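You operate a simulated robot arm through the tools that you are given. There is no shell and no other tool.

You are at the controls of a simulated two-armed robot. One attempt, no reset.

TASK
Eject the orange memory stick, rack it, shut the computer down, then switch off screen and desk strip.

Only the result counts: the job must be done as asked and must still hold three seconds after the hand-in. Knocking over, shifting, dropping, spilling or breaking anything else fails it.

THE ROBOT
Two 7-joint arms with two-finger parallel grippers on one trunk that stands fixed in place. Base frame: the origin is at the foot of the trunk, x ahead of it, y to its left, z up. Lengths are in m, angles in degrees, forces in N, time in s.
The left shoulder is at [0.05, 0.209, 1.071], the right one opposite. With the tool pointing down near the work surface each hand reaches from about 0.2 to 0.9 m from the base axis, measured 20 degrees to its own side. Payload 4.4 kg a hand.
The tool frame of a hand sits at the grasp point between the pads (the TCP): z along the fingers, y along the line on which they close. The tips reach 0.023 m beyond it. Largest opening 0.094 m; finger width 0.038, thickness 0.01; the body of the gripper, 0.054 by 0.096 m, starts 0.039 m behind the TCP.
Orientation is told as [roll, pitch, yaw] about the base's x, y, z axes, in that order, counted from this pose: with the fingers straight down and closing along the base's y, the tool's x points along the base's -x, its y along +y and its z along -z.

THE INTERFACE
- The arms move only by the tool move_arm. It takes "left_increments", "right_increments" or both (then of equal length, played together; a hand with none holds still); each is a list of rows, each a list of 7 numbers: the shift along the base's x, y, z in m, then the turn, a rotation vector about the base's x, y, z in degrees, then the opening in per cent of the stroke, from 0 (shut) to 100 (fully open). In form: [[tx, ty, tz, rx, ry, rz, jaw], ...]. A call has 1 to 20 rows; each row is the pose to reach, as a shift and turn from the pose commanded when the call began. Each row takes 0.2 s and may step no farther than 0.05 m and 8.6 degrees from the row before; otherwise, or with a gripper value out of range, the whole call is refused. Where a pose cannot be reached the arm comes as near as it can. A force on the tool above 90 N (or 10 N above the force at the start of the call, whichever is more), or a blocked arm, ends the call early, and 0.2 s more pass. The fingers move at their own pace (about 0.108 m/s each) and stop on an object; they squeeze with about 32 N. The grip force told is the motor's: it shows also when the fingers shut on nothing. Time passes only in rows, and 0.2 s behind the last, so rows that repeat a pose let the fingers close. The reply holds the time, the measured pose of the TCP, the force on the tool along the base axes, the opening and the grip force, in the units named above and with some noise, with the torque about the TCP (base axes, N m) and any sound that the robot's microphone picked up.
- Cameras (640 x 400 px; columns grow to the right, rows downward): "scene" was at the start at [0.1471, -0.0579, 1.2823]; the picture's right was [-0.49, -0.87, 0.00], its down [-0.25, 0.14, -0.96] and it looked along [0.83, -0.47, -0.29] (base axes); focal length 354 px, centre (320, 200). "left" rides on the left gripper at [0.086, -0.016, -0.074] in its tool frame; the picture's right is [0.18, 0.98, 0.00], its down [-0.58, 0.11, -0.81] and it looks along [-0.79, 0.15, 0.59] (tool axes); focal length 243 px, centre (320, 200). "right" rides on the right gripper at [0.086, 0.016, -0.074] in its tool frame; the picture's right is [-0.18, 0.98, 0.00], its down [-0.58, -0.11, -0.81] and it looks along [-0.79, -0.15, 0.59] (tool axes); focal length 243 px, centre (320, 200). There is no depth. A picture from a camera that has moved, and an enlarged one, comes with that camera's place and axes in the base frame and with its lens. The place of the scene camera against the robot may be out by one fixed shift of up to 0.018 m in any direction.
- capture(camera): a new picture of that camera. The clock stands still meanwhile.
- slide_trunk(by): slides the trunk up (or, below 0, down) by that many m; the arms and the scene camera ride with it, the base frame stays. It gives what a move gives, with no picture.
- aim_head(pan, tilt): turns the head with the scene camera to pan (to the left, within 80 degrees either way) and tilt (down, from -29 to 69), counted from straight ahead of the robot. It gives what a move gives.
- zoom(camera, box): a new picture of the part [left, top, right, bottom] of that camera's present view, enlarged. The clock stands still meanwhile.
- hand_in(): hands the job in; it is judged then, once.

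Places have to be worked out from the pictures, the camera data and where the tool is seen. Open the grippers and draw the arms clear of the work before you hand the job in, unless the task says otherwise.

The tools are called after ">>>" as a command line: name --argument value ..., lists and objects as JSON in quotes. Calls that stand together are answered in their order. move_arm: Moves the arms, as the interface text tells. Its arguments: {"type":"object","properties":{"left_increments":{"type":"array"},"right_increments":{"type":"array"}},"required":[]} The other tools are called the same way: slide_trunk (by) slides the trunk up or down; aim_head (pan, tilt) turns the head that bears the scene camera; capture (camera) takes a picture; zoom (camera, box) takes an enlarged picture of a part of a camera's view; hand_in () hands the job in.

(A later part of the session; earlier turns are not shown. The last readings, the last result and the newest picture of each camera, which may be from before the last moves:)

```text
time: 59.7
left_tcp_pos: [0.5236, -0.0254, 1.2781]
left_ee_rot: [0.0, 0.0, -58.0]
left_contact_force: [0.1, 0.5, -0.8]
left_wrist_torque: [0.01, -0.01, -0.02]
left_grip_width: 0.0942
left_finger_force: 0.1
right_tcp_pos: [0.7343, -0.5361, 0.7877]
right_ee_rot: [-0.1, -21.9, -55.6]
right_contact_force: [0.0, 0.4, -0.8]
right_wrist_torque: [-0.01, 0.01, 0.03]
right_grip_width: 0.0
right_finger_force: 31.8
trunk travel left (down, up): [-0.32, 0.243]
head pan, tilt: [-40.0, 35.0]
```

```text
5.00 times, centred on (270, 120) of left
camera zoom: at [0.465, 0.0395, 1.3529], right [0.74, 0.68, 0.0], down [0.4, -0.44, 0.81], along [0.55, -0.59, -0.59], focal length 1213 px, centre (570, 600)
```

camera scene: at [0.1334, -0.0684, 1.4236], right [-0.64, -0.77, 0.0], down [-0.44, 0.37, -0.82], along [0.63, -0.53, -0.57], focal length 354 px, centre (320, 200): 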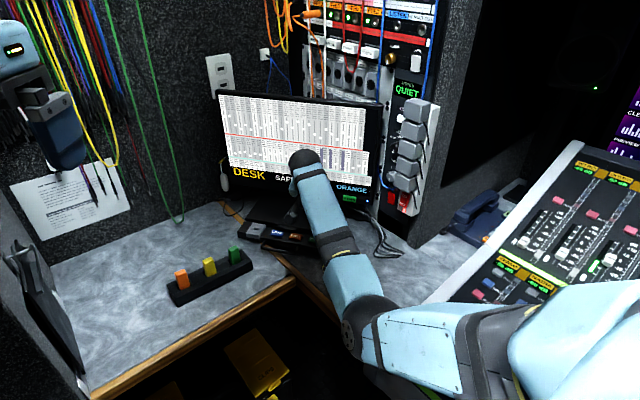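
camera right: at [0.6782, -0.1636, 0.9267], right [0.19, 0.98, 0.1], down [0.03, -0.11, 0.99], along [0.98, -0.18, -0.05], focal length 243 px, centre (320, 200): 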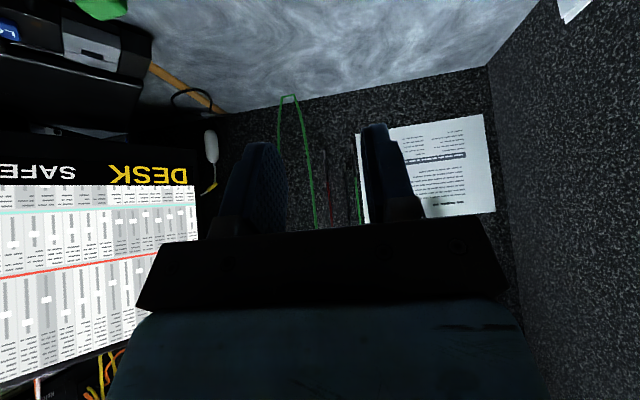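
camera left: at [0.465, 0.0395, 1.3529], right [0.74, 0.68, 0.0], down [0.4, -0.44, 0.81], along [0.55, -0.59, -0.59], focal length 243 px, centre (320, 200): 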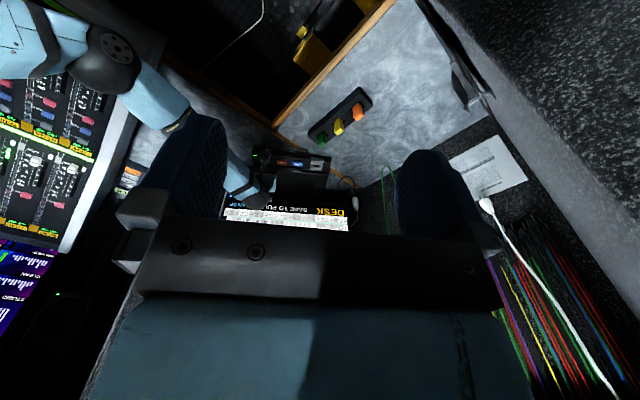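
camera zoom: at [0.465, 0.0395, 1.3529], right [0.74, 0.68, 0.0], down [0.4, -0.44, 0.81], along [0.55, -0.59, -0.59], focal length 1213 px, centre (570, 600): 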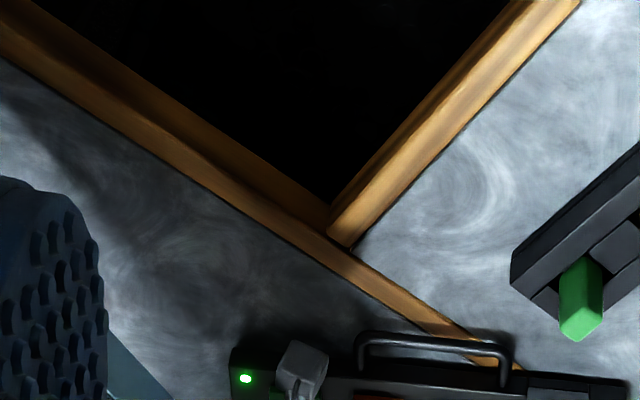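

>>> zoom --camera "left" --box '[240, 140, 340, 210]'

>>> zoom --camera "left" --box '[250, 145, 300, 185]'

```text
5.71 times, centred on (290, 175) of left
camera zoom: at [0.465, 0.0395, 1.3529], right [0.74, 0.68, 0.0], down [0.4, -0.44, 0.81], along [0.55, -0.59, -0.59], focal length 1386 px, centre (491, 343)
```

zoom: 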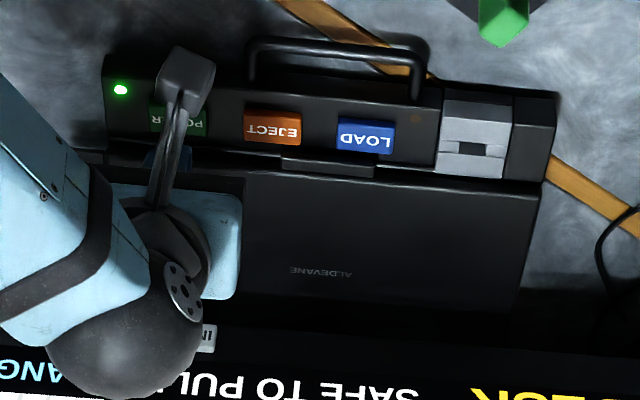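

```text
10.00 times, centred on (275, 165) of left
camera zoom: at [0.465, 0.0395, 1.3529], right [0.74, 0.68, 0.0], down [0.4, -0.44, 0.81], along [0.55, -0.59, -0.59], focal length 2426 px, centre (770, 550)
```

zoom: 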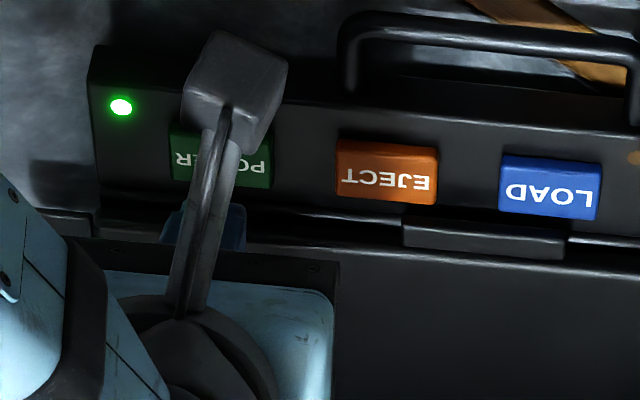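

The view is clear: the tip is about 2 mm off laterally from POWER's centre. I correct and press in small steps.

>>> move_arm --right_increments '[[0.0027, -0.0005, -0.015, 0, 0, 0, 0], [0.0027, -0.0005, -0.025, 0, 0, 0, 0], [0.0027, -0.0005, -0.029, 0, 0, 0, 0], [0.0027, -0.0005, -0.032, 0, 0, 0, 0]]'

>>> zoom --camera "left" --box '[240, 140, 340, 210]'

```text
time: 60.7
left_tcp_pos: [0.5226, -0.0237, 1.2793]
left_ee_rot: [0.1, 0.1, -58.0]
left_contact_force: [-0.1, 0.7, 0.5]
left_wrist_torque: [-0.03, 0.03, -0.01]
left_grip_width: 0.0939
left_finger_force: 0.0
right_tcp_pos: [0.738, -0.536, 0.7585]
right_ee_rot: [0.0, -22.1, -55.5]
right_contact_force: [-2.3, -1.3, 9.8]
right_wrist_torque: [0.05, 0.1, 0.04]
right_grip_width: 0.0001
right_finger_force: 33.1
trunk travel left (down, up): [-0.32, 0.243]
head pan, tilt: [-40.0, 35.0]
heard: click
```

```text
5.71 times, centred on (290, 175) of left
camera zoom: at [0.4637, 0.0403, 1.3536], right [0.74, 0.68, 0.0], down [0.4, -0.44, 0.81], along [0.55, -0.59, -0.59], focal length 1386 px, centre (491, 343)
```

zoom: 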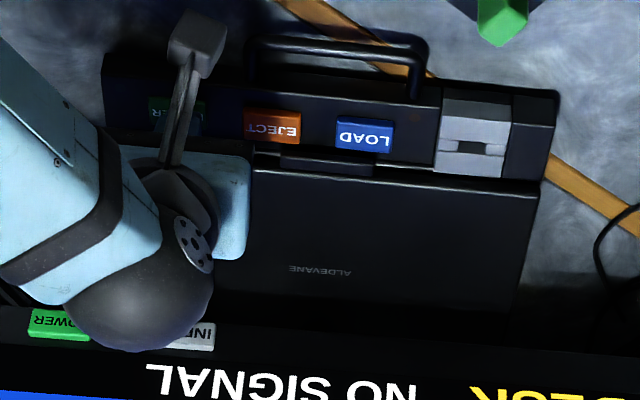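

Click: the computer's LED went out and the screen shows "NO SIGNAL". I lift off, tilt the hand to 50° and move in front of the screen's POWER button, about 8 cm off the bezel.

>>> move_arm --right_increments '[[0, 0, 0.02, 0, 0, 0, 0], [0, 0, 0.05, 0, 0, 0, 0], [0, 0, 0.08, -5.8, -4, 0, 0], [-0.015, -0.01, 0.1, -11.6, -7.9, 0, 0], [-0.03, -0.021, 0.1, -17.4, -11.9, 0, 0], [-0.045, -0.031, 0.1, -23.1, -15.8, 0, 0], [-0.061, -0.042, 0.1, -23.1, -15.8, 0, 0]]'

>>> capture --camera "right"

>>> capture --camera "scene"

>>> zoom --camera "left" --box '[200, 120, 340, 220]'

```text
time: 62.3
left_tcp_pos: [0.5245, -0.0254, 1.2773]
left_ee_rot: [0.0, 0.1, -58.0]
left_contact_force: [0.3, 0.1, 0.2]
left_wrist_torque: [0.0, -0.01, 0.0]
left_grip_width: 0.094
left_finger_force: 0.1
right_tcp_pos: [0.6754, -0.5767, 0.8555]
right_ee_rot: [-0.2, -49.9, -55.5]
right_contact_force: [0.9, -0.9, -0.2]
right_wrist_torque: [-0.01, 0.0, 0.0]
right_grip_width: 0.0
right_finger_force: 31.9
trunk travel left (down, up): [-0.32, 0.243]
head pan, tilt: [-40.0, 35.0]
```

```text
taken
camera right: at [0.6252, -0.4739, 0.8369], right [0.88, 0.46, 0.14], down [-0.23, 0.14, 0.96], along [0.42, -0.88, 0.23], focal length 243 px, centre (320, 200)
```

right: 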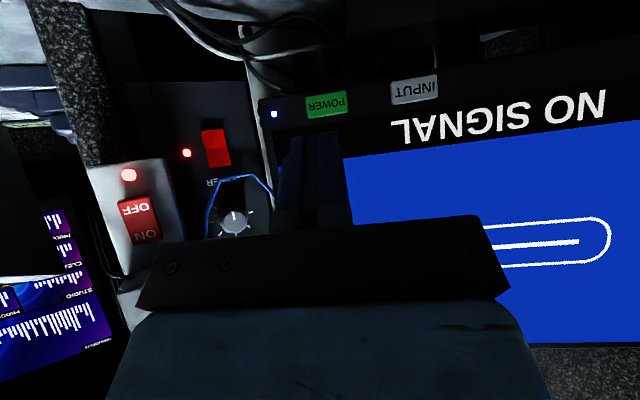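

```text
taken
camera scene: at [0.1332, -0.0686, 1.4236], right [-0.64, -0.77, 0.0], down [-0.44, 0.37, -0.82], along [0.63, -0.53, -0.57], focal length 354 px, centre (320, 200)
```

scene: 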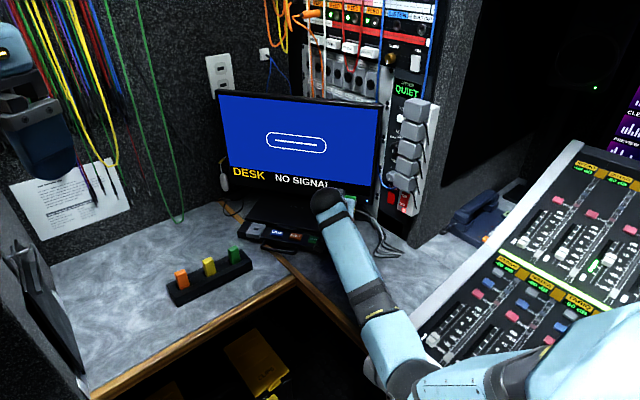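

```text
4.00 times, centred on (270, 170) of left
camera zoom: at [0.4647, 0.0395, 1.3531], right [0.74, 0.68, 0.0], down [0.4, -0.44, 0.81], along [0.55, -0.59, -0.59], focal length 970 px, centre (520, 320)
```

zoom: 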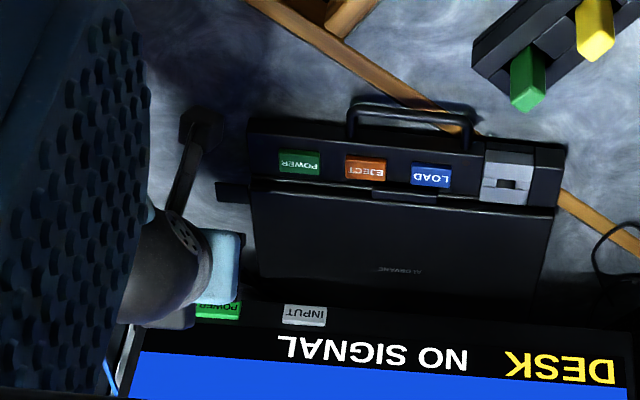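

The wrist camera sees the screen's POWER button straight ahead; combining rays puts it near (0.748, -0.683, 0.805), laterally in line with the tool. I drop to z 0.809 and approach to about 4 cm from it.

>>> move_arm --right_increments '[[0.011, -0.0165, -0.015, 0, 0, 0, 0], [0.0226, -0.033, -0.03, 0, 0, 0, 0], [0.034, -0.0494, -0.0465, 0, 0, 0, 0], [0.0396, -0.0577, -0.0465, 0, 0, 0, 0]]'

>>> capture --camera "right"

>>> zoom --camera "left" --box '[200, 140, 300, 215]'

>>> zoom --camera "scene" --box '[270, 150, 420, 250]'

```text
time: 63.3
left_tcp_pos: [0.5233, -0.0256, 1.2768]
left_ee_rot: [0.0, 0.0, -58.0]
left_contact_force: [-0.2, 0.4, -0.6]
left_wrist_torque: [-0.02, 0.01, 0.0]
left_grip_width: 0.0941
left_finger_force: 0.1
right_tcp_pos: [0.7157, -0.6341, 0.8095]
right_ee_rot: [-0.2, -49.9, -55.5]
right_contact_force: [1.0, -0.2, 0.0]
right_wrist_torque: [0.03, 0.0, 0.0]
right_grip_width: 0.0
right_finger_force: 32.4
trunk travel left (down, up): [-0.32, 0.243]
head pan, tilt: [-40.0, 35.0]
```

```text
taken
camera right: at [0.665, -0.5316, 0.7906], right [0.88, 0.46, 0.14], down [-0.23, 0.14, 0.96], along [0.42, -0.88, 0.23], focal length 243 px, centre (320, 200)
```

right: 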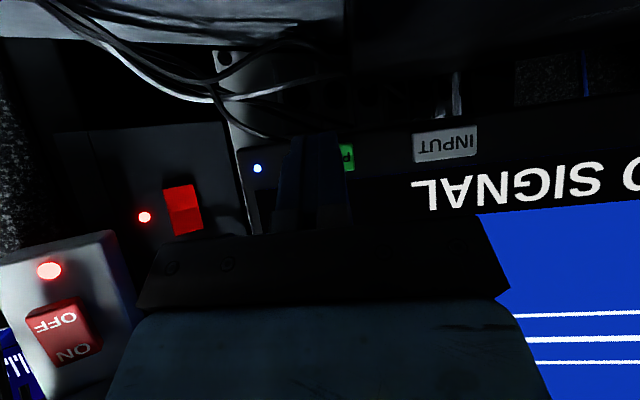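

```text
5.33 times, centred on (250, 178) of left
camera zoom: at [0.4646, 0.0398, 1.353], right [0.74, 0.68, 0.0], down [0.4, -0.44, 0.81], along [0.55, -0.59, -0.59], focal length 1294 px, centre (693, 320)
```

zoom: 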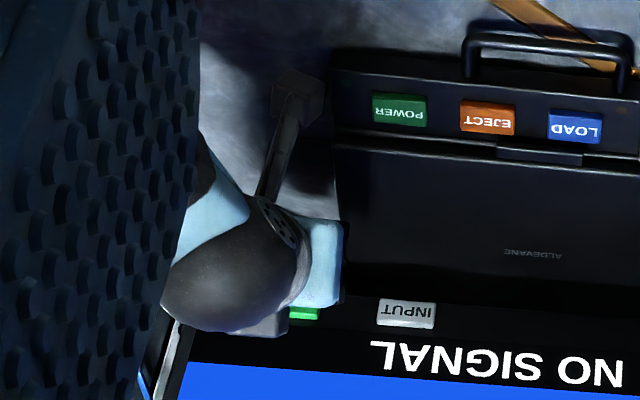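

```text
4.00 times, centred on (345, 200) of scene
camera zoom: at [0.1332, -0.0683, 1.4236], right [-0.64, -0.77, 0.0], down [-0.44, 0.37, -0.82], along [0.63, -0.53, -0.57], focal length 1417 px, centre (220, 200)
```

zoom: 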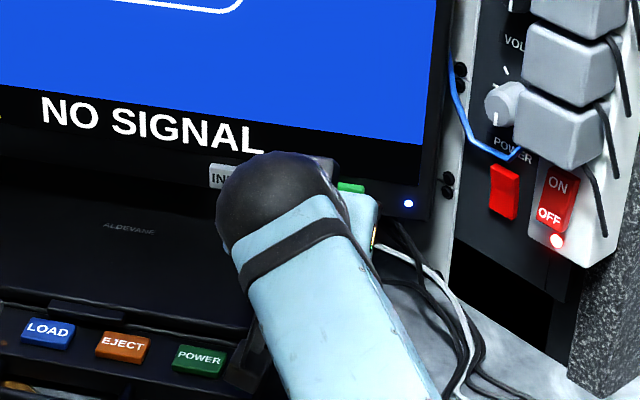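

The button's remaining edge shows it is about 2 mm to the +row side and 6 cm off in depth from the TCP. I trim and close in slowly until contact.

>>> move_arm --right_increments '[[0.0084, -0.009, -0.003, 0, 0, 0, 0], [0.015, -0.0188, -0.003, 0, 0, 0, 0], [0.0167, -0.0212, -0.003, 0, 0, 0, 0], [0.0184, -0.0237, -0.003, 0, 0, 0, 0]]'

>>> capture --camera "right"

>>> zoom --camera "scene" --box '[310, 170, 410, 230]'

```text
time: 64.3
left_tcp_pos: [0.524, -0.0259, 1.278]
left_ee_rot: [0.1, 0.0, -58.0]
left_contact_force: [-0.3, -0.6, 0.5]
left_wrist_torque: [0.01, -0.01, 0.03]
left_grip_width: 0.0942
left_finger_force: 0.0
right_tcp_pos: [0.7347, -0.6587, 0.8068]
right_ee_rot: [-0.2, -49.9, -55.4]
right_contact_force: [0.2, 0.7, 0.5]
right_wrist_torque: [0.0, 0.03, 0.0]
right_grip_width: 0.0001
right_finger_force: 31.8
trunk travel left (down, up): [-0.32, 0.243]
head pan, tilt: [-40.0, 35.0]
```

```text
taken
camera right: at [0.6833, -0.5557, 0.7881], right [0.88, 0.46, 0.14], down [-0.23, 0.14, 0.96], along [0.42, -0.88, 0.23], focal length 243 px, centre (320, 200)
```

right: 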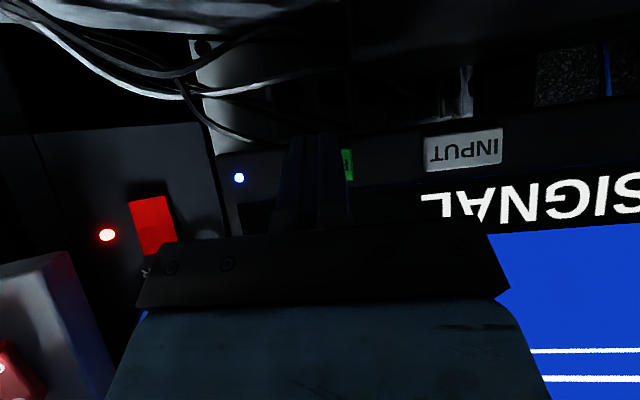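

```text
6.40 times, centred on (360, 200) of scene
camera zoom: at [0.1334, -0.0685, 1.4235], right [-0.64, -0.77, 0.0], down [-0.44, 0.37, -0.82], along [0.63, -0.53, -0.57], focal length 2268 px, centre (64, 200)
```

zoom: 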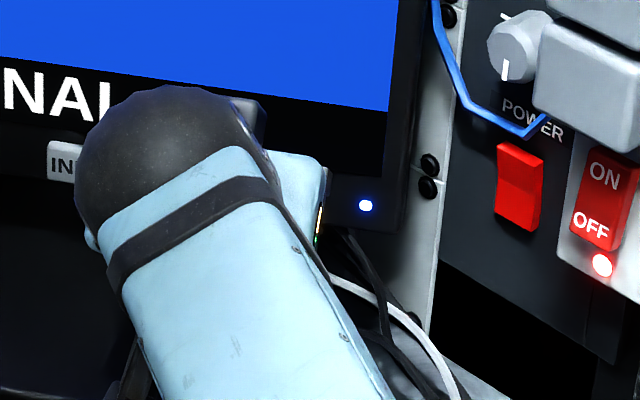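

The button is centred on the tool's column and slightly low, so I drop 3 mm and press toward the bezel in 2.5 mm steps.

>>> move_arm --right_increments '[[0, 0, -0.003, 0, 0, 0, 0], [0.0014, -0.0021, -0.003, 0, 0, 0, 0], [0.0028, -0.0041, -0.003, 0, 0, 0, 0], [0.0042, -0.0062, -0.003, 0, 0, 0, 0]]'

>>> capture --camera "right"

```text
time: 65.3
left_tcp_pos: [0.5234, -0.0232, 1.2779]
left_ee_rot: [-0.1, 0.0, -58.0]
left_contact_force: [-0.3, 0.1, 0.2]
left_wrist_torque: [-0.04, -0.02, 0.03]
left_grip_width: 0.094
left_finger_force: 0.1
right_tcp_pos: [0.7371, -0.6637, 0.803]
right_ee_rot: [-0.2, -49.8, -55.4]
right_contact_force: [-11.9, 10.9, 0.4]
right_wrist_torque: [-0.01, -0.02, -0.12]
right_grip_width: 0.0
right_finger_force: 31.6
trunk travel left (down, up): [-0.32, 0.243]
head pan, tilt: [-40.0, 35.0]
heard: click
```

```text
taken
camera right: at [0.6865, -0.56, 0.7853], right [0.88, 0.46, 0.14], down [-0.22, 0.14, 0.96], along [0.42, -0.88, 0.22], focal length 243 px, centre (320, 200)
```

right: 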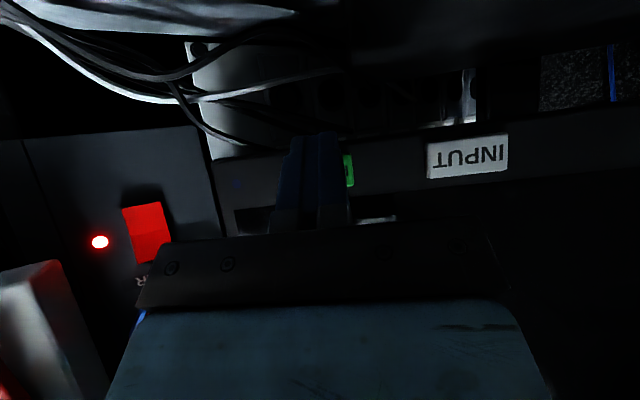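

Click: the screen is dark. I back straight off the bezel and rise, then look at the strip switch, which I place near (0.58, -0.70, 0.866) for its OFF half.

>>> move_arm --right_increments '[[-0.014, 0.0206, 0, 0, 0, 0, 0], [-0.034, 0.0494, 0.01, 0, 0, 0, 0], [-0.055, 0.08, 0.03, 0, 0, 0, 0], [-0.075, 0.11, 0.06, 0, 0, 0, 0]]'

>>> capture --camera "right"

>>> aim_head --pan -50 --tilt 30

>>> capture --camera "scene"

>>> zoom --camera "scene" --box '[260, 120, 420, 230]'

```text
time: 66.3
left_tcp_pos: [0.5236, -0.024, 1.2782]
left_ee_rot: [0.0, 0.1, -57.9]
left_contact_force: [0.0, 0.2, 0.7]
left_wrist_torque: [0.02, -0.01, 0.0]
left_grip_width: 0.094
left_finger_force: 0.1
right_tcp_pos: [0.6629, -0.5549, 0.8658]
right_ee_rot: [-0.1, -50.0, -55.4]
right_contact_force: [0.1, 1.1, -0.2]
right_wrist_torque: [0.0, -0.02, -0.01]
right_grip_width: 0.0
right_finger_force: 32.1
trunk travel left (down, up): [-0.32, 0.243]
head pan, tilt: [-40.0, 35.0]
```

```text
taken
camera right: at [0.6115, -0.4518, 0.8468], right [0.88, 0.46, 0.14], down [-0.23, 0.14, 0.96], along [0.42, -0.88, 0.23], focal length 243 px, centre (320, 200)
```

right: 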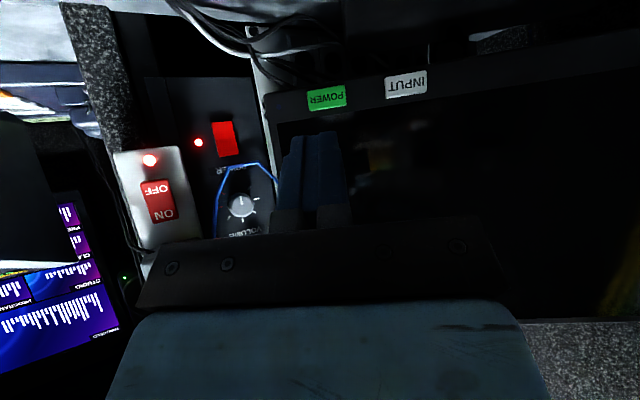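

```text
time: 67.0
left_tcp_pos: [0.5234, -0.0251, 1.2761]
left_ee_rot: [0.1, -0.1, -58.0]
left_contact_force: [-0.4, 0.7, 0.0]
left_wrist_torque: [-0.04, -0.02, 0.03]
left_grip_width: 0.0938
left_finger_force: 0.0
right_tcp_pos: [0.6625, -0.555, 0.8647]
right_ee_rot: [-0.2, -49.8, -55.5]
right_contact_force: [0.2, -0.2, -0.5]
right_wrist_torque: [0.05, 0.02, 0.01]
right_grip_width: 0.0001
right_finger_force: 32.1
trunk travel left (down, up): [-0.32, 0.243]
head pan, tilt: [-50.0, 30.0]
```

```text
taken
camera scene: at [0.1242, -0.0811, 1.4313], right [-0.77, -0.64, 0.0], down [-0.32, 0.38, -0.87], along [0.56, -0.66, -0.5], focal length 354 px, centre (320, 200)
```

scene: 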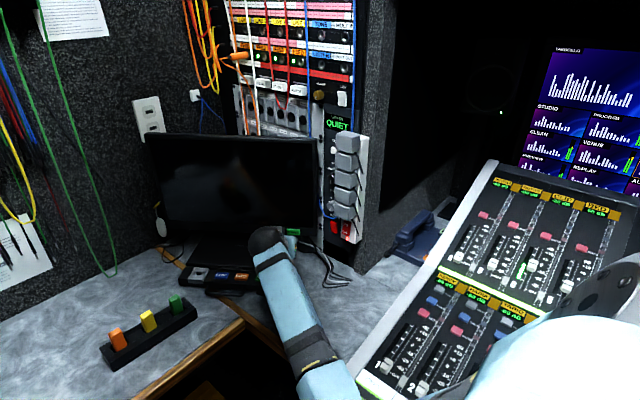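

```text
3.64 times, centred on (340, 175) of scene
camera zoom: at [0.1242, -0.0811, 1.4313], right [-0.77, -0.64, 0.0], down [-0.32, 0.38, -0.87], along [0.56, -0.66, -0.5], focal length 1288 px, centre (247, 291)
```

zoom: 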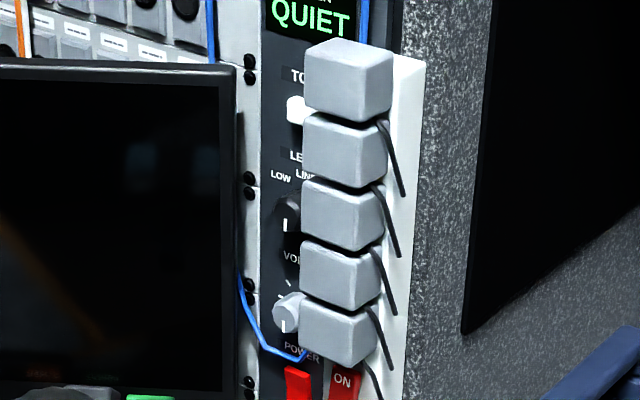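

The screen is off and the three sticks remain racked. The plugs stick out above the switch, so I'll press OFF with the hand nearly horizontal from below them; I raise the trunk first for elbow room.

>>> slide_trunk --by 0.14

>>> capture --camera "right"

>>> capture --camera "scene"

```text
time: 68.7
left_tcp_pos: [0.5235, -0.0244, 1.4168]
left_ee_rot: [0.0, 0.0, -58.0]
left_contact_force: [0.5, -0.4, 0.2]
left_wrist_torque: [-0.01, 0.0, -0.03]
left_grip_width: 0.0939
left_finger_force: 0.0
right_tcp_pos: [0.6636, -0.5554, 1.0038]
right_ee_rot: [-0.2, -49.9, -55.4]
right_contact_force: [0.5, 0.3, 0.3]
right_wrist_torque: [-0.03, 0.01, 0.0]
right_grip_width: 0.0
right_finger_force: 31.7
trunk travel left (down, up): [-0.46, 0.103]
head pan, tilt: [-50.0, 30.0]
```

```text
taken
camera right: at [0.6126, -0.4522, 0.9855], right [0.88, 0.46, 0.14], down [-0.22, 0.14, 0.96], along [0.42, -0.88, 0.22], focal length 243 px, centre (320, 200)
```

right: 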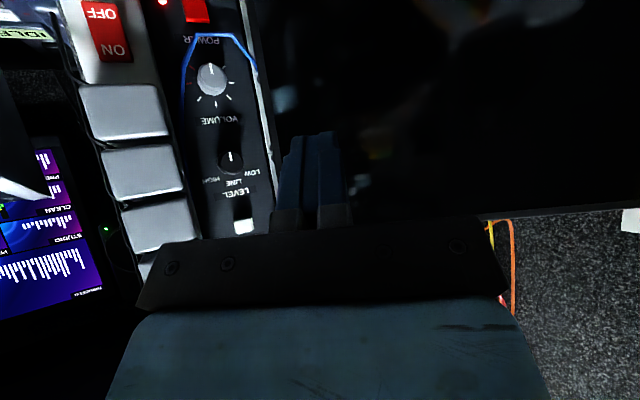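

```text
taken
camera scene: at [0.1243, -0.0812, 1.5712], right [-0.77, -0.64, 0.0], down [-0.32, 0.38, -0.87], along [0.56, -0.66, -0.5], focal length 354 px, centre (320, 200)
```

scene: 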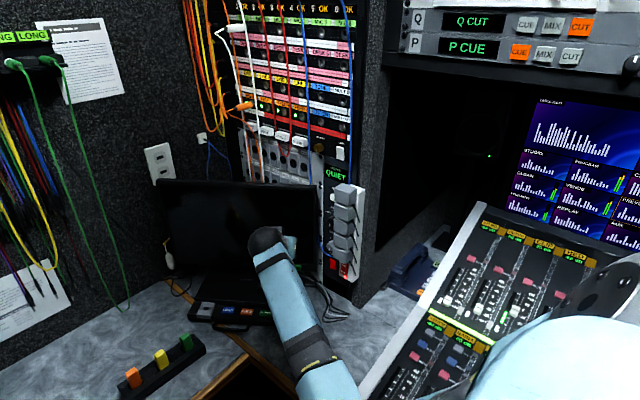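

>>> zoom --camera "right" --box '[50, 0, 210, 130]'

>>> zoom --camera "scene" --box '[300, 170, 400, 300]'

```text
3.08 times, centred on (130, 65) of right
camera zoom: at [0.6126, -0.4522, 0.9855], right [0.88, 0.46, 0.14], down [-0.22, 0.14, 0.96], along [0.42, -0.88, 0.22], focal length 746 px, centre (905, 615)
```

zoom: 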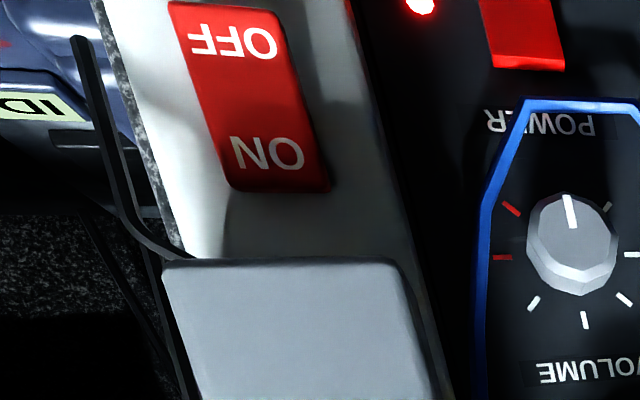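

```text
3.08 times, centred on (350, 235) of scene
camera zoom: at [0.1243, -0.0812, 1.5712], right [-0.77, -0.64, 0.0], down [-0.32, 0.38, -0.87], along [0.56, -0.66, -0.5], focal length 1090 px, centre (228, 92)
```

zoom: 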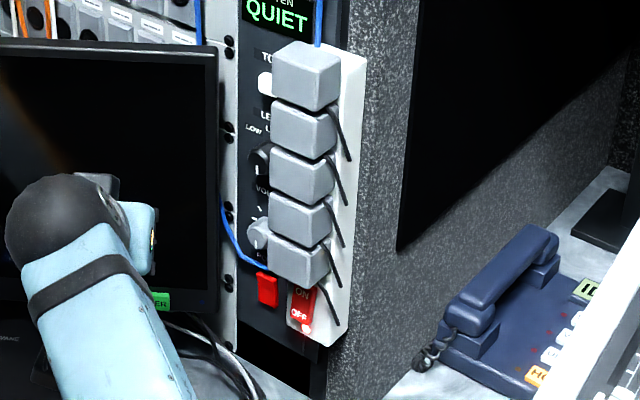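

From two wrist views the rocker's OFF half is at (0.576, -0.711, 0.866), ON at z 0.890, and the lowest plug's underside at z ≈ 0.925, the strip facing +y. I back off to y -0.50 and turn the hand to yaw -85°, then tilt to nearly horizontal.

>>> move_arm --right_increments '[[-0.025, 0.015, 0, 0, 0, -7.4, 0], [-0.05, 0.03, 0, 0, 0, -14.8, 0], [-0.075, 0.045, 0, 0, 0, -22.2, 0], [-0.0986, 0.0554, 0, 0, 0, -29.6, 0]]'

>>> move_arm --right_increments '[[0, 0, -0.02, -7, -0.6, 0, 0], [0, 0, -0.045, -14, -1.2, 0, 0], [0, 0, -0.07, -21, -1.8, 0, 0], [0, 0, -0.1, -28, -2.4, 0, 0], [0, 0, -0.13, -34.9, -3.05, 0, 0]]'

>>> capture --camera "right"

>>> capture --camera "scene"

```text
time: 69.9
left_tcp_pos: [0.5244, -0.0242, 1.4177]
left_ee_rot: [-0.1, 0.0, -58.0]
left_contact_force: [0.6, 0.3, 0.0]
left_wrist_torque: [0.04, 0.02, -0.02]
left_grip_width: 0.0943
left_finger_force: 0.0
right_tcp_pos: [0.5625, -0.5237, 1.0138]
right_ee_rot: [-0.4, -52.2, -85.9]
right_contact_force: [-0.4, -0.2, -0.5]
right_wrist_torque: [-0.02, 0.02, -0.01]
right_grip_width: 0.0
right_finger_force: 31.7
trunk travel left (down, up): [-0.46, 0.103]
head pan, tilt: [-50.0, 30.0]
stopped in row 4 (right hand): the arm was blocked; the commanded pose is now the measured one
```

```text
time: 71.1
left_tcp_pos: [0.524, -0.0254, 1.4172]
left_ee_rot: [0.0, 0.0, -58.0]
left_contact_force: [1.0, -0.7, 0.3]
left_wrist_torque: [-0.01, 0.01, 0.01]
left_grip_width: 0.0942
left_finger_force: 0.1
right_tcp_pos: [0.5618, -0.5227, 0.8822]
right_ee_rot: [9.8, -87.3, -95.8]
right_contact_force: [0.3, 0.1, -0.4]
right_wrist_torque: [-0.01, -0.07, 0.02]
right_grip_width: 0.0002
right_finger_force: 32.1
trunk travel left (down, up): [-0.46, 0.103]
head pan, tilt: [-50.0, 30.0]
```

```text
taken
camera right: at [0.573, -0.4424, 0.8001], right [0.98, 0.06, 0.19], down [-0.17, 0.77, 0.62], along [-0.11, -0.64, 0.76], focal length 243 px, centre (320, 200)
```

right: 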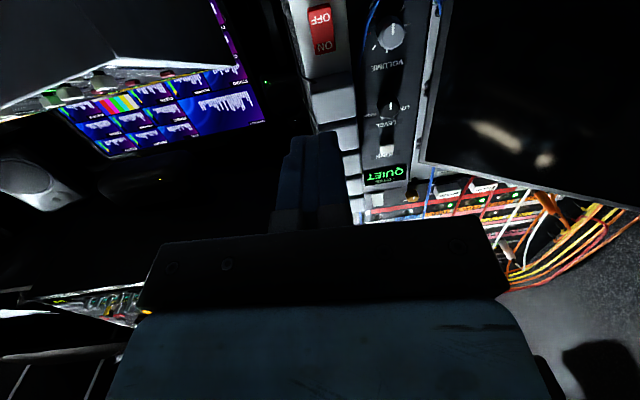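

```text
taken
camera scene: at [0.1245, -0.0819, 1.5713], right [-0.77, -0.64, 0.0], down [-0.32, 0.38, -0.87], along [0.56, -0.66, -0.5], focal length 354 px, centre (320, 200)
```

scene: 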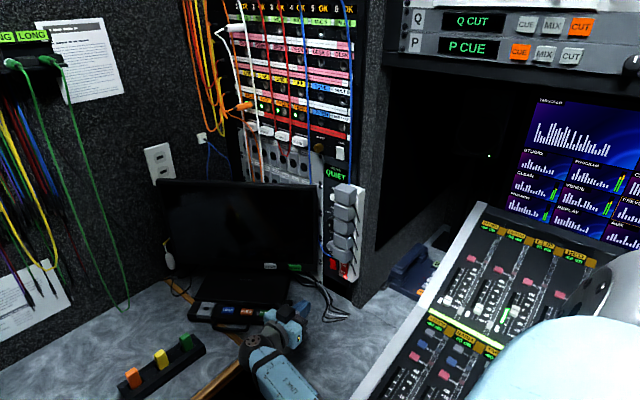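

The hand is now nearly horizontal at (0.562, -0.523, 0.882), and the rocker's OFF end lines up with the tool's plane. I move in to y -0.62 at z 0.863.

>>> move_arm --right_increments '[[0.001, -0.035, -0.01, 0, 0, 0, 0], [0.002, -0.07, -0.019, 0, 0, 0, 0], [0.004, -0.1, -0.019, 0, 0, 0, 0]]'

>>> capture --camera "right"

>>> zoom --camera "scene" --box '[260, 200, 400, 340]'

>>> capture --camera "left"

```text
time: 71.9
left_tcp_pos: [0.5243, -0.0241, 1.4171]
left_ee_rot: [0.0, 0.1, -58.1]
left_contact_force: [0.4, -0.2, -0.1]
left_wrist_torque: [0.0, -0.04, 0.02]
left_grip_width: 0.0943
left_finger_force: 0.1
right_tcp_pos: [0.5657, -0.6227, 0.8647]
right_ee_rot: [9.6, -87.2, -95.7]
right_contact_force: [-0.1, 0.0, 0.3]
right_wrist_torque: [-0.03, 0.0, 0.01]
right_grip_width: 0.0
right_finger_force: 31.8
trunk travel left (down, up): [-0.46, 0.103]
head pan, tilt: [-50.0, 30.0]
```

```text
taken
camera right: at [0.5767, -0.5424, 0.7815], right [0.98, 0.06, 0.19], down [-0.17, 0.77, 0.62], along [-0.11, -0.64, 0.76], focal length 243 px, centre (320, 200)
```

right: 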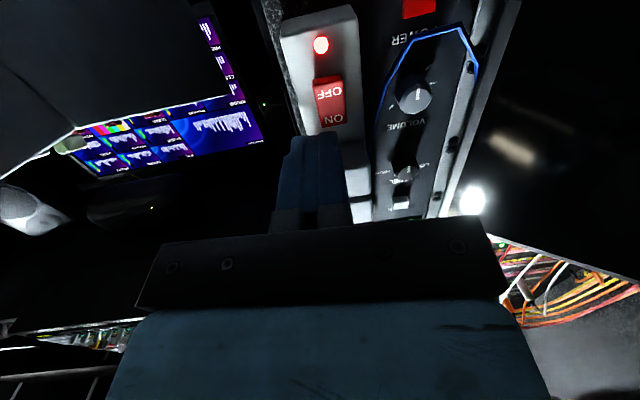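

```text
2.86 times, centred on (330, 270) of scene
camera zoom: at [0.124, -0.0818, 1.5713], right [-0.77, -0.64, 0.0], down [-0.32, 0.38, -0.87], along [0.56, -0.66, -0.5], focal length 1012 px, centre (291, 0)
```

zoom: 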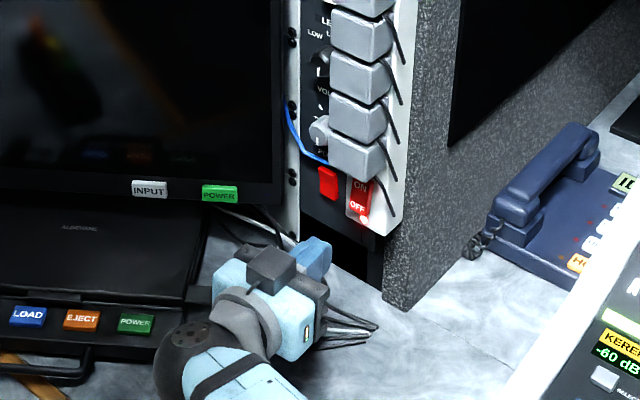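

```text
taken
camera left: at [0.4648, 0.039, 1.493], right [0.74, 0.68, 0.0], down [0.4, -0.44, 0.81], along [0.55, -0.59, -0.59], focal length 243 px, centre (320, 200)
```

left: 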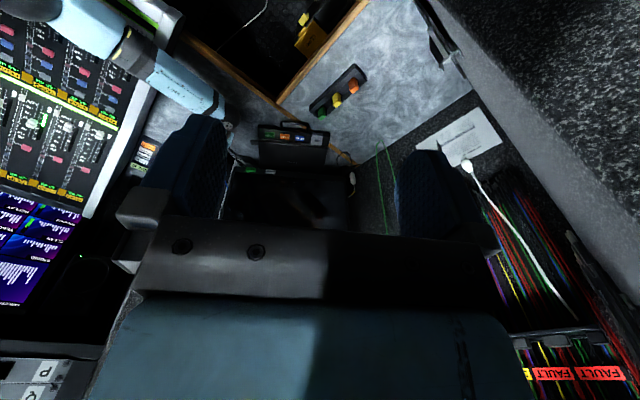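

The wrist view confirms OFF at (0.578, -0.711, 0.867); the tip axis is about 1 cm to -x, so I shift +9 mm in x, drop 6 mm to be on the OFF half, and approach to 1.5 cm.

>>> move_arm --right_increments '[[0.009, -0.01, -0.006, 0, 0, 0, 0], [0.009, -0.035, -0.006, 0, 0, 0, 0], [0.009, -0.05, -0.006, 0, 0, 0, 0]]'

>>> capture --camera "right"

>>> zoom --camera "scene" --box '[290, 220, 370, 290]'

```text
time: 72.7
left_tcp_pos: [0.5251, -0.0249, 1.4172]
left_ee_rot: [0.0, 0.0, -58.0]
left_contact_force: [-0.2, -1.1, 0.1]
left_wrist_torque: [-0.02, 0.0, -0.03]
left_grip_width: 0.0937
left_finger_force: 0.0
right_tcp_pos: [0.5744, -0.6728, 0.8596]
right_ee_rot: [10.2, -87.2, -96.2]
right_contact_force: [-0.5, 0.0, 0.0]
right_wrist_torque: [0.01, 0.03, 0.0]
right_grip_width: 0.0
right_finger_force: 32.4
trunk travel left (down, up): [-0.46, 0.103]
head pan, tilt: [-50.0, 30.0]
```

```text
taken
camera right: at [0.5859, -0.5928, 0.7765], right [0.98, 0.06, 0.19], down [-0.17, 0.77, 0.62], along [-0.11, -0.64, 0.76], focal length 243 px, centre (320, 200)
```

right: 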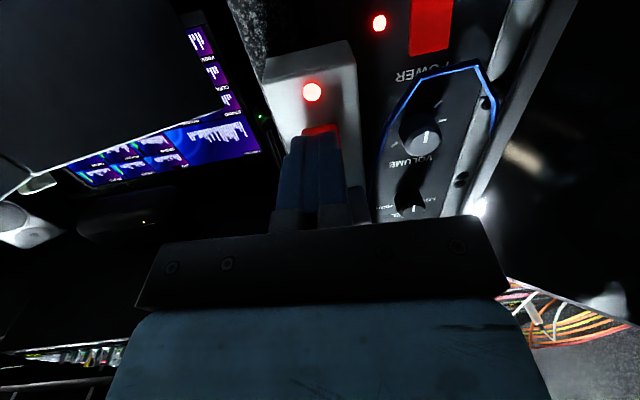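

```text
5.71 times, centred on (330, 255) of scene
camera zoom: at [0.1242, -0.0811, 1.5713], right [-0.77, -0.64, 0.0], down [-0.32, 0.38, -0.87], along [0.56, -0.66, -0.5], focal length 2025 px, centre (263, -114)
```

zoom: 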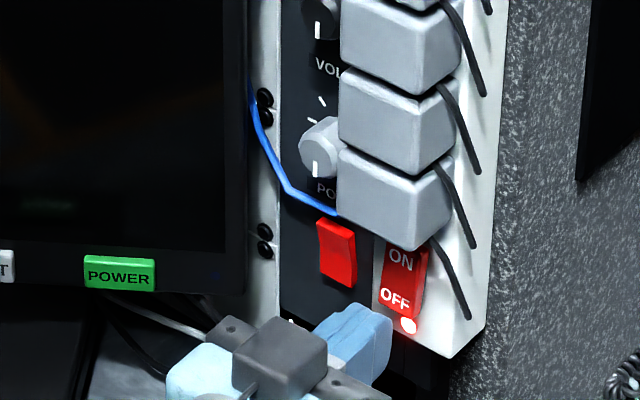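

The tip is lined up with the lower half of the rocker. I press in along -y in 3 mm steps.

>>> move_arm --right_increments '[[0, -0.004, 0, 0, 0, 0, 0], [0, -0.007, 0, 0, 0, 0, 0], [0, -0.01, 0, 0, 0, 0, 0], [0, -0.013, 0, 0, 0, 0, 0]]'

>>> zoom --camera "scene" --box '[290, 220, 370, 290]'

>>> zoom --camera "right" --box '[240, 20, 400, 200]'

```text
time: 73.7
left_tcp_pos: [0.5232, -0.0256, 1.4173]
left_ee_rot: [0.0, 0.0, -58.0]
left_contact_force: [-0.3, 0.1, 0.8]
left_wrist_torque: [0.0, -0.01, -0.02]
left_grip_width: 0.0939
left_finger_force: 0.0
right_tcp_pos: [0.574, -0.6862, 0.8586]
right_ee_rot: [9.0, -87.2, -95.1]
right_contact_force: [0.3, -0.7, 0.2]
right_wrist_torque: [0.01, -0.04, 0.03]
right_grip_width: 0.0
right_finger_force: 31.7
trunk travel left (down, up): [-0.46, 0.103]
head pan, tilt: [-50.0, 30.0]
```

```text
5.71 times, centred on (330, 255) of scene
camera zoom: at [0.1241, -0.0812, 1.5713], right [-0.77, -0.64, 0.0], down [-0.32, 0.38, -0.87], along [0.56, -0.66, -0.5], focal length 2025 px, centre (263, -114)
```

zoom: 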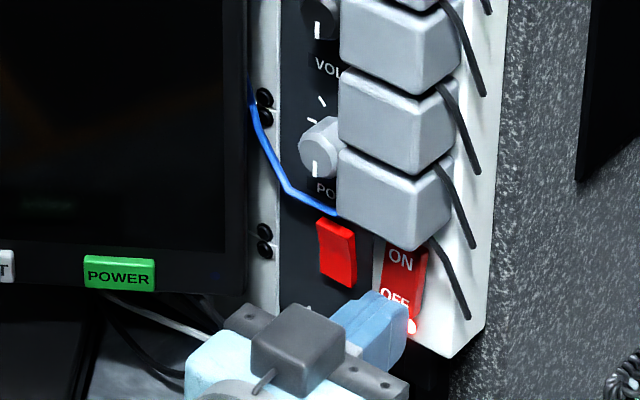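

```text
2.22 times, centred on (320, 110) of right
camera zoom: at [0.5854, -0.6059, 0.7759], right [0.98, 0.06, 0.19], down [-0.17, 0.77, 0.62], along [-0.11, -0.64, 0.76], focal length 539 px, centre (320, 400)
```

zoom: 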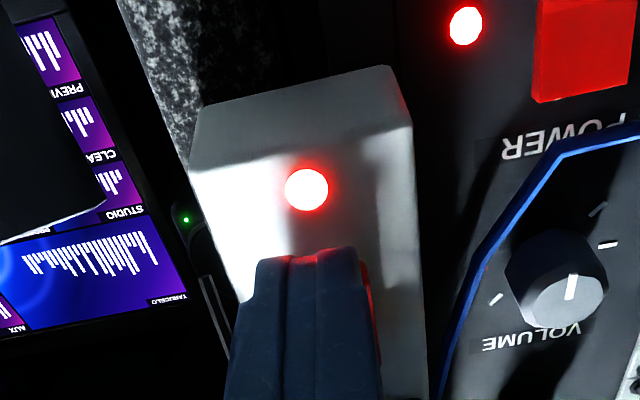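

Not touching yet; the rocker shows slightly on the +x side. I shift 3 mm in +x and continue pressing.

>>> move_arm --right_increments '[[0.003, -0.002, 0, 0, 0, 0, 0], [0.003, -0.005, 0, 0, 0, 0, 0], [0.003, -0.008, 0, 0, 0, 0, 0], [0.003, -0.011, 0, 0, 0, 0, 0]]'

>>> zoom --camera "scene" --box '[290, 220, 370, 290]'

>>> zoom --camera "right" --box '[240, 20, 400, 200]'

```text
time: 74.7
left_tcp_pos: [0.5234, -0.0205, 1.418]
left_ee_rot: [-0.2, -0.2, -58.0]
left_contact_force: [-0.1, 0.3, 0.4]
left_wrist_torque: [0.03, 0.01, -0.01]
left_grip_width: 0.094
left_finger_force: 0.1
right_tcp_pos: [0.5766, -0.689, 0.8577]
right_ee_rot: [5.5, -87.1, -91.4]
right_contact_force: [-21.4, 58.9, -15.1]
right_wrist_torque: [-0.65, -0.39, -0.74]
right_grip_width: 0.0
right_finger_force: 32.1
trunk travel left (down, up): [-0.46, 0.103]
head pan, tilt: [-50.0, 30.0]
```

```text
5.71 times, centred on (330, 255) of scene
camera zoom: at [0.1236, -0.0762, 1.5714], right [-0.77, -0.64, 0.0], down [-0.32, 0.38, -0.87], along [0.56, -0.67, -0.5], focal length 2025 px, centre (263, -114)
```

zoom: 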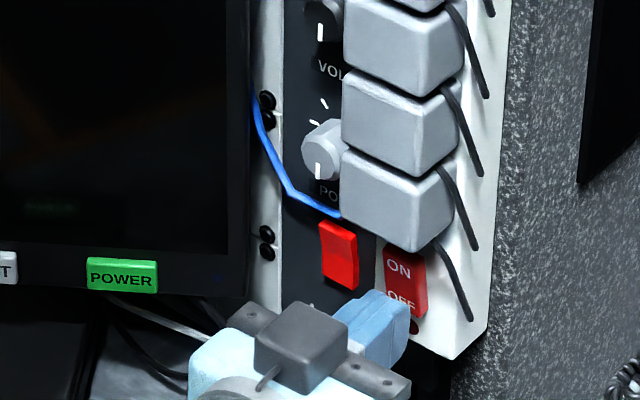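

```text
2.22 times, centred on (320, 110) of right
camera zoom: at [0.5876, -0.6086, 0.7744], right [0.98, 0.06, 0.19], down [-0.17, 0.77, 0.62], along [-0.11, -0.64, 0.76], focal length 539 px, centre (320, 400)
```

zoom: 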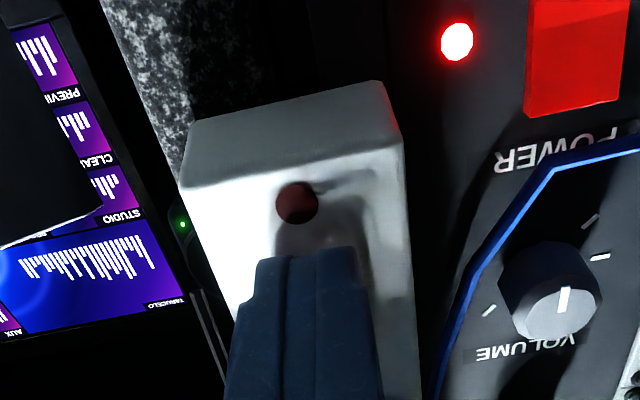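

The strip's lamp is out, so it's off. I back straight away from the switch.

>>> move_arm --right_increments '[[0, 0.012, 0, 0, 0, 0, 0], [0, 0.03, 0, 0, 0, 0, 0], [0, 0.07, 0, 0, 0, 0, 0], [0, 0.11, 0.01, 0, 0, 0, 0], [0, 0.15, 0.03, 0, 0, 0, 0]]'

>>> capture --camera "scene"

>>> zoom --camera "scene" --box '[260, 180, 400, 300]'

>>> capture --camera "right"

```text
time: 75.9
left_tcp_pos: [0.5234, -0.0244, 1.4178]
left_ee_rot: [-0.1, 0.0, -57.9]
left_contact_force: [-0.1, 0.0, 0.2]
left_wrist_torque: [0.02, 0.01, -0.03]
left_grip_width: 0.094
left_finger_force: 0.0
right_tcp_pos: [0.5778, -0.546, 0.891]
right_ee_rot: [9.5, -87.3, -95.5]
right_contact_force: [0.3, 0.0, -0.7]
right_wrist_torque: [0.04, -0.01, 0.02]
right_grip_width: 0.0002
right_finger_force: 31.7
trunk travel left (down, up): [-0.46, 0.103]
head pan, tilt: [-50.0, 30.0]
```

```text
taken
camera scene: at [0.1238, -0.0799, 1.5714], right [-0.77, -0.64, 0.0], down [-0.32, 0.38, -0.87], along [0.56, -0.66, -0.5], focal length 354 px, centre (320, 200)
```

scene: 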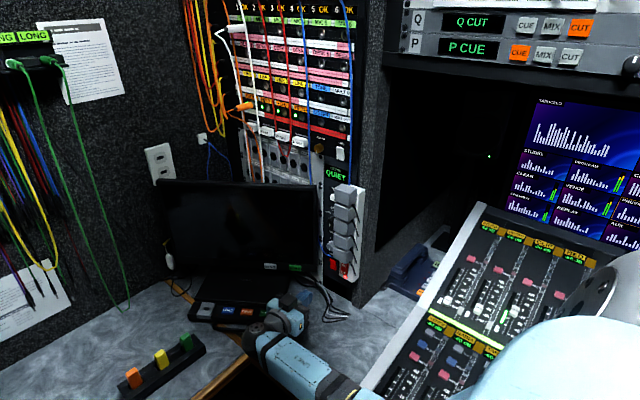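

```text
3.33 times, centred on (330, 240) of scene
camera zoom: at [0.1238, -0.0799, 1.5714], right [-0.77, -0.64, 0.0], down [-0.32, 0.38, -0.87], along [0.56, -0.66, -0.5], focal length 1181 px, centre (287, 67)
```

zoom: 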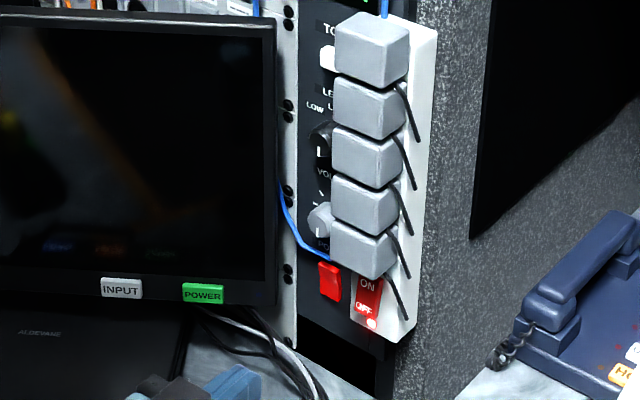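

```text
taken
camera right: at [0.5886, -0.4657, 0.807], right [0.98, 0.06, 0.19], down [-0.17, 0.77, 0.62], along [-0.11, -0.64, 0.76], focal length 243 px, centre (320, 200)
```

right: 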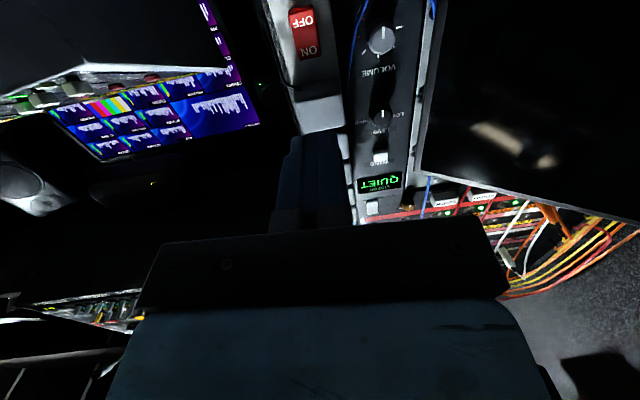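

The lamp seems to show some light again in this view, so I zoom in to verify the strip's state.

>>> zoom --camera "scene" --box '[325, 245, 375, 285]'

>>> zoom --camera "right" --box '[250, 0, 400, 100]'

```text
10.00 times, centred on (350, 265) of scene
camera zoom: at [0.1238, -0.0799, 1.5714], right [-0.77, -0.64, 0.0], down [-0.32, 0.38, -0.87], along [0.56, -0.66, -0.5], focal length 3543 px, centre (20, -450)
```

zoom: 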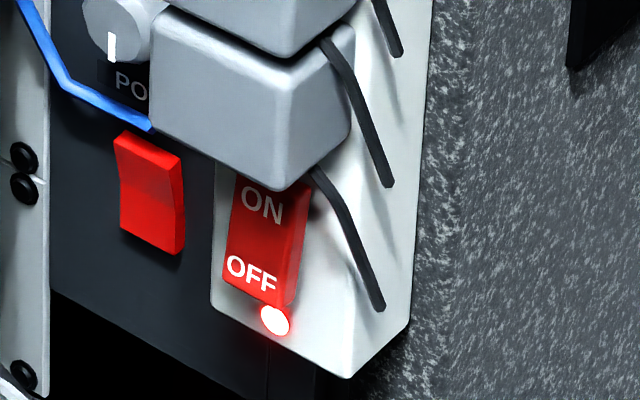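

```text
4.00 times, centred on (325, 50) of right
camera zoom: at [0.5886, -0.4657, 0.807], right [0.98, 0.06, 0.19], down [-0.17, 0.77, 0.62], along [-0.11, -0.64, 0.76], focal length 970 px, centre (300, 800)
```

zoom: 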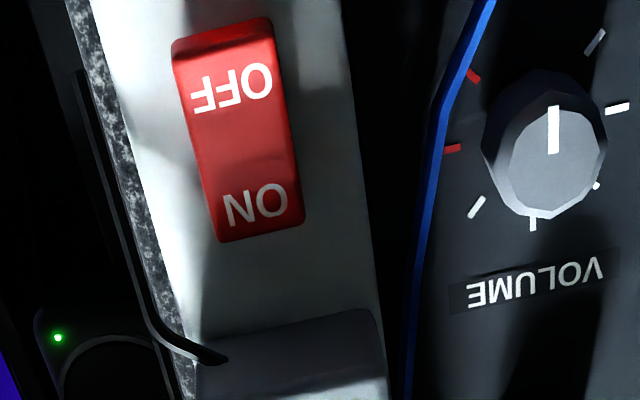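

The lamp is lit again: the rocker did not latch, and no click was heard. I had pressed at its very bottom edge (it spans about z 0.858–0.898), so I'll press again at the OFF label's centre, z ≈ 0.867.

>>> move_arm --right_increments '[[-0.002, -0.03, -0.012, 0, 0, 0, 0], [-0.002, -0.07, -0.023, 0, 0, 0, 0], [-0.002, -0.11, -0.023, 0, 0, 0, 0], [-0.002, -0.135, -0.023, 0, 0, 0, 0]]'

>>> capture --camera "right"

>>> zoom --camera "scene" --box '[310, 230, 370, 280]'

```text
time: 76.9
left_tcp_pos: [0.5247, -0.0256, 1.4181]
left_ee_rot: [0.1, 0.0, -57.9]
left_contact_force: [0.2, 0.0, -0.2]
left_wrist_torque: [0.02, 0.01, 0.01]
left_grip_width: 0.094
left_finger_force: 0.1
right_tcp_pos: [0.5761, -0.6818, 0.866]
right_ee_rot: [10.0, -87.2, -96.0]
right_contact_force: [-0.2, 0.1, -0.2]
right_wrist_torque: [-0.02, -0.01, 0.04]
right_grip_width: 0.0001
right_finger_force: 31.9
trunk travel left (down, up): [-0.46, 0.103]
head pan, tilt: [-50.0, 30.0]
```

```text
taken
camera right: at [0.5867, -0.6011, 0.783], right [0.98, 0.06, 0.19], down [-0.17, 0.77, 0.62], along [-0.11, -0.64, 0.76], focal length 243 px, centre (320, 200)
```

right: 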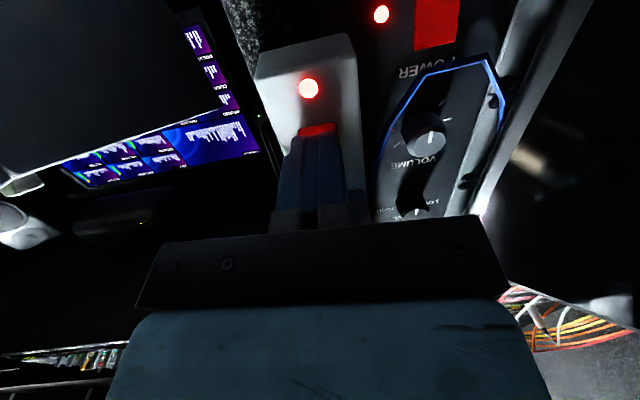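

```text
8.00 times, centred on (340, 255) of scene
camera zoom: at [0.1241, -0.0813, 1.5713], right [-0.77, -0.64, 0.0], down [-0.32, 0.38, -0.87], along [0.56, -0.66, -0.5], focal length 2835 px, centre (160, -240)
```

zoom: 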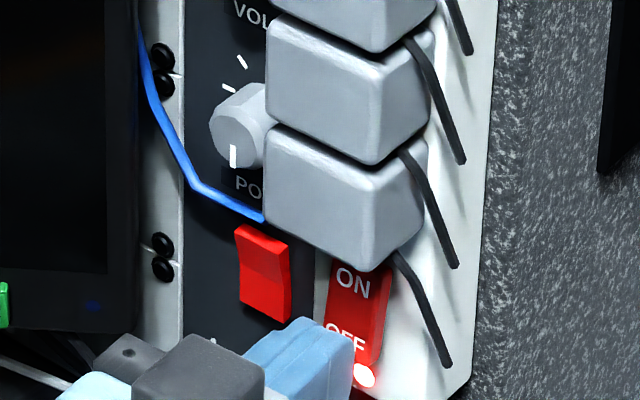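

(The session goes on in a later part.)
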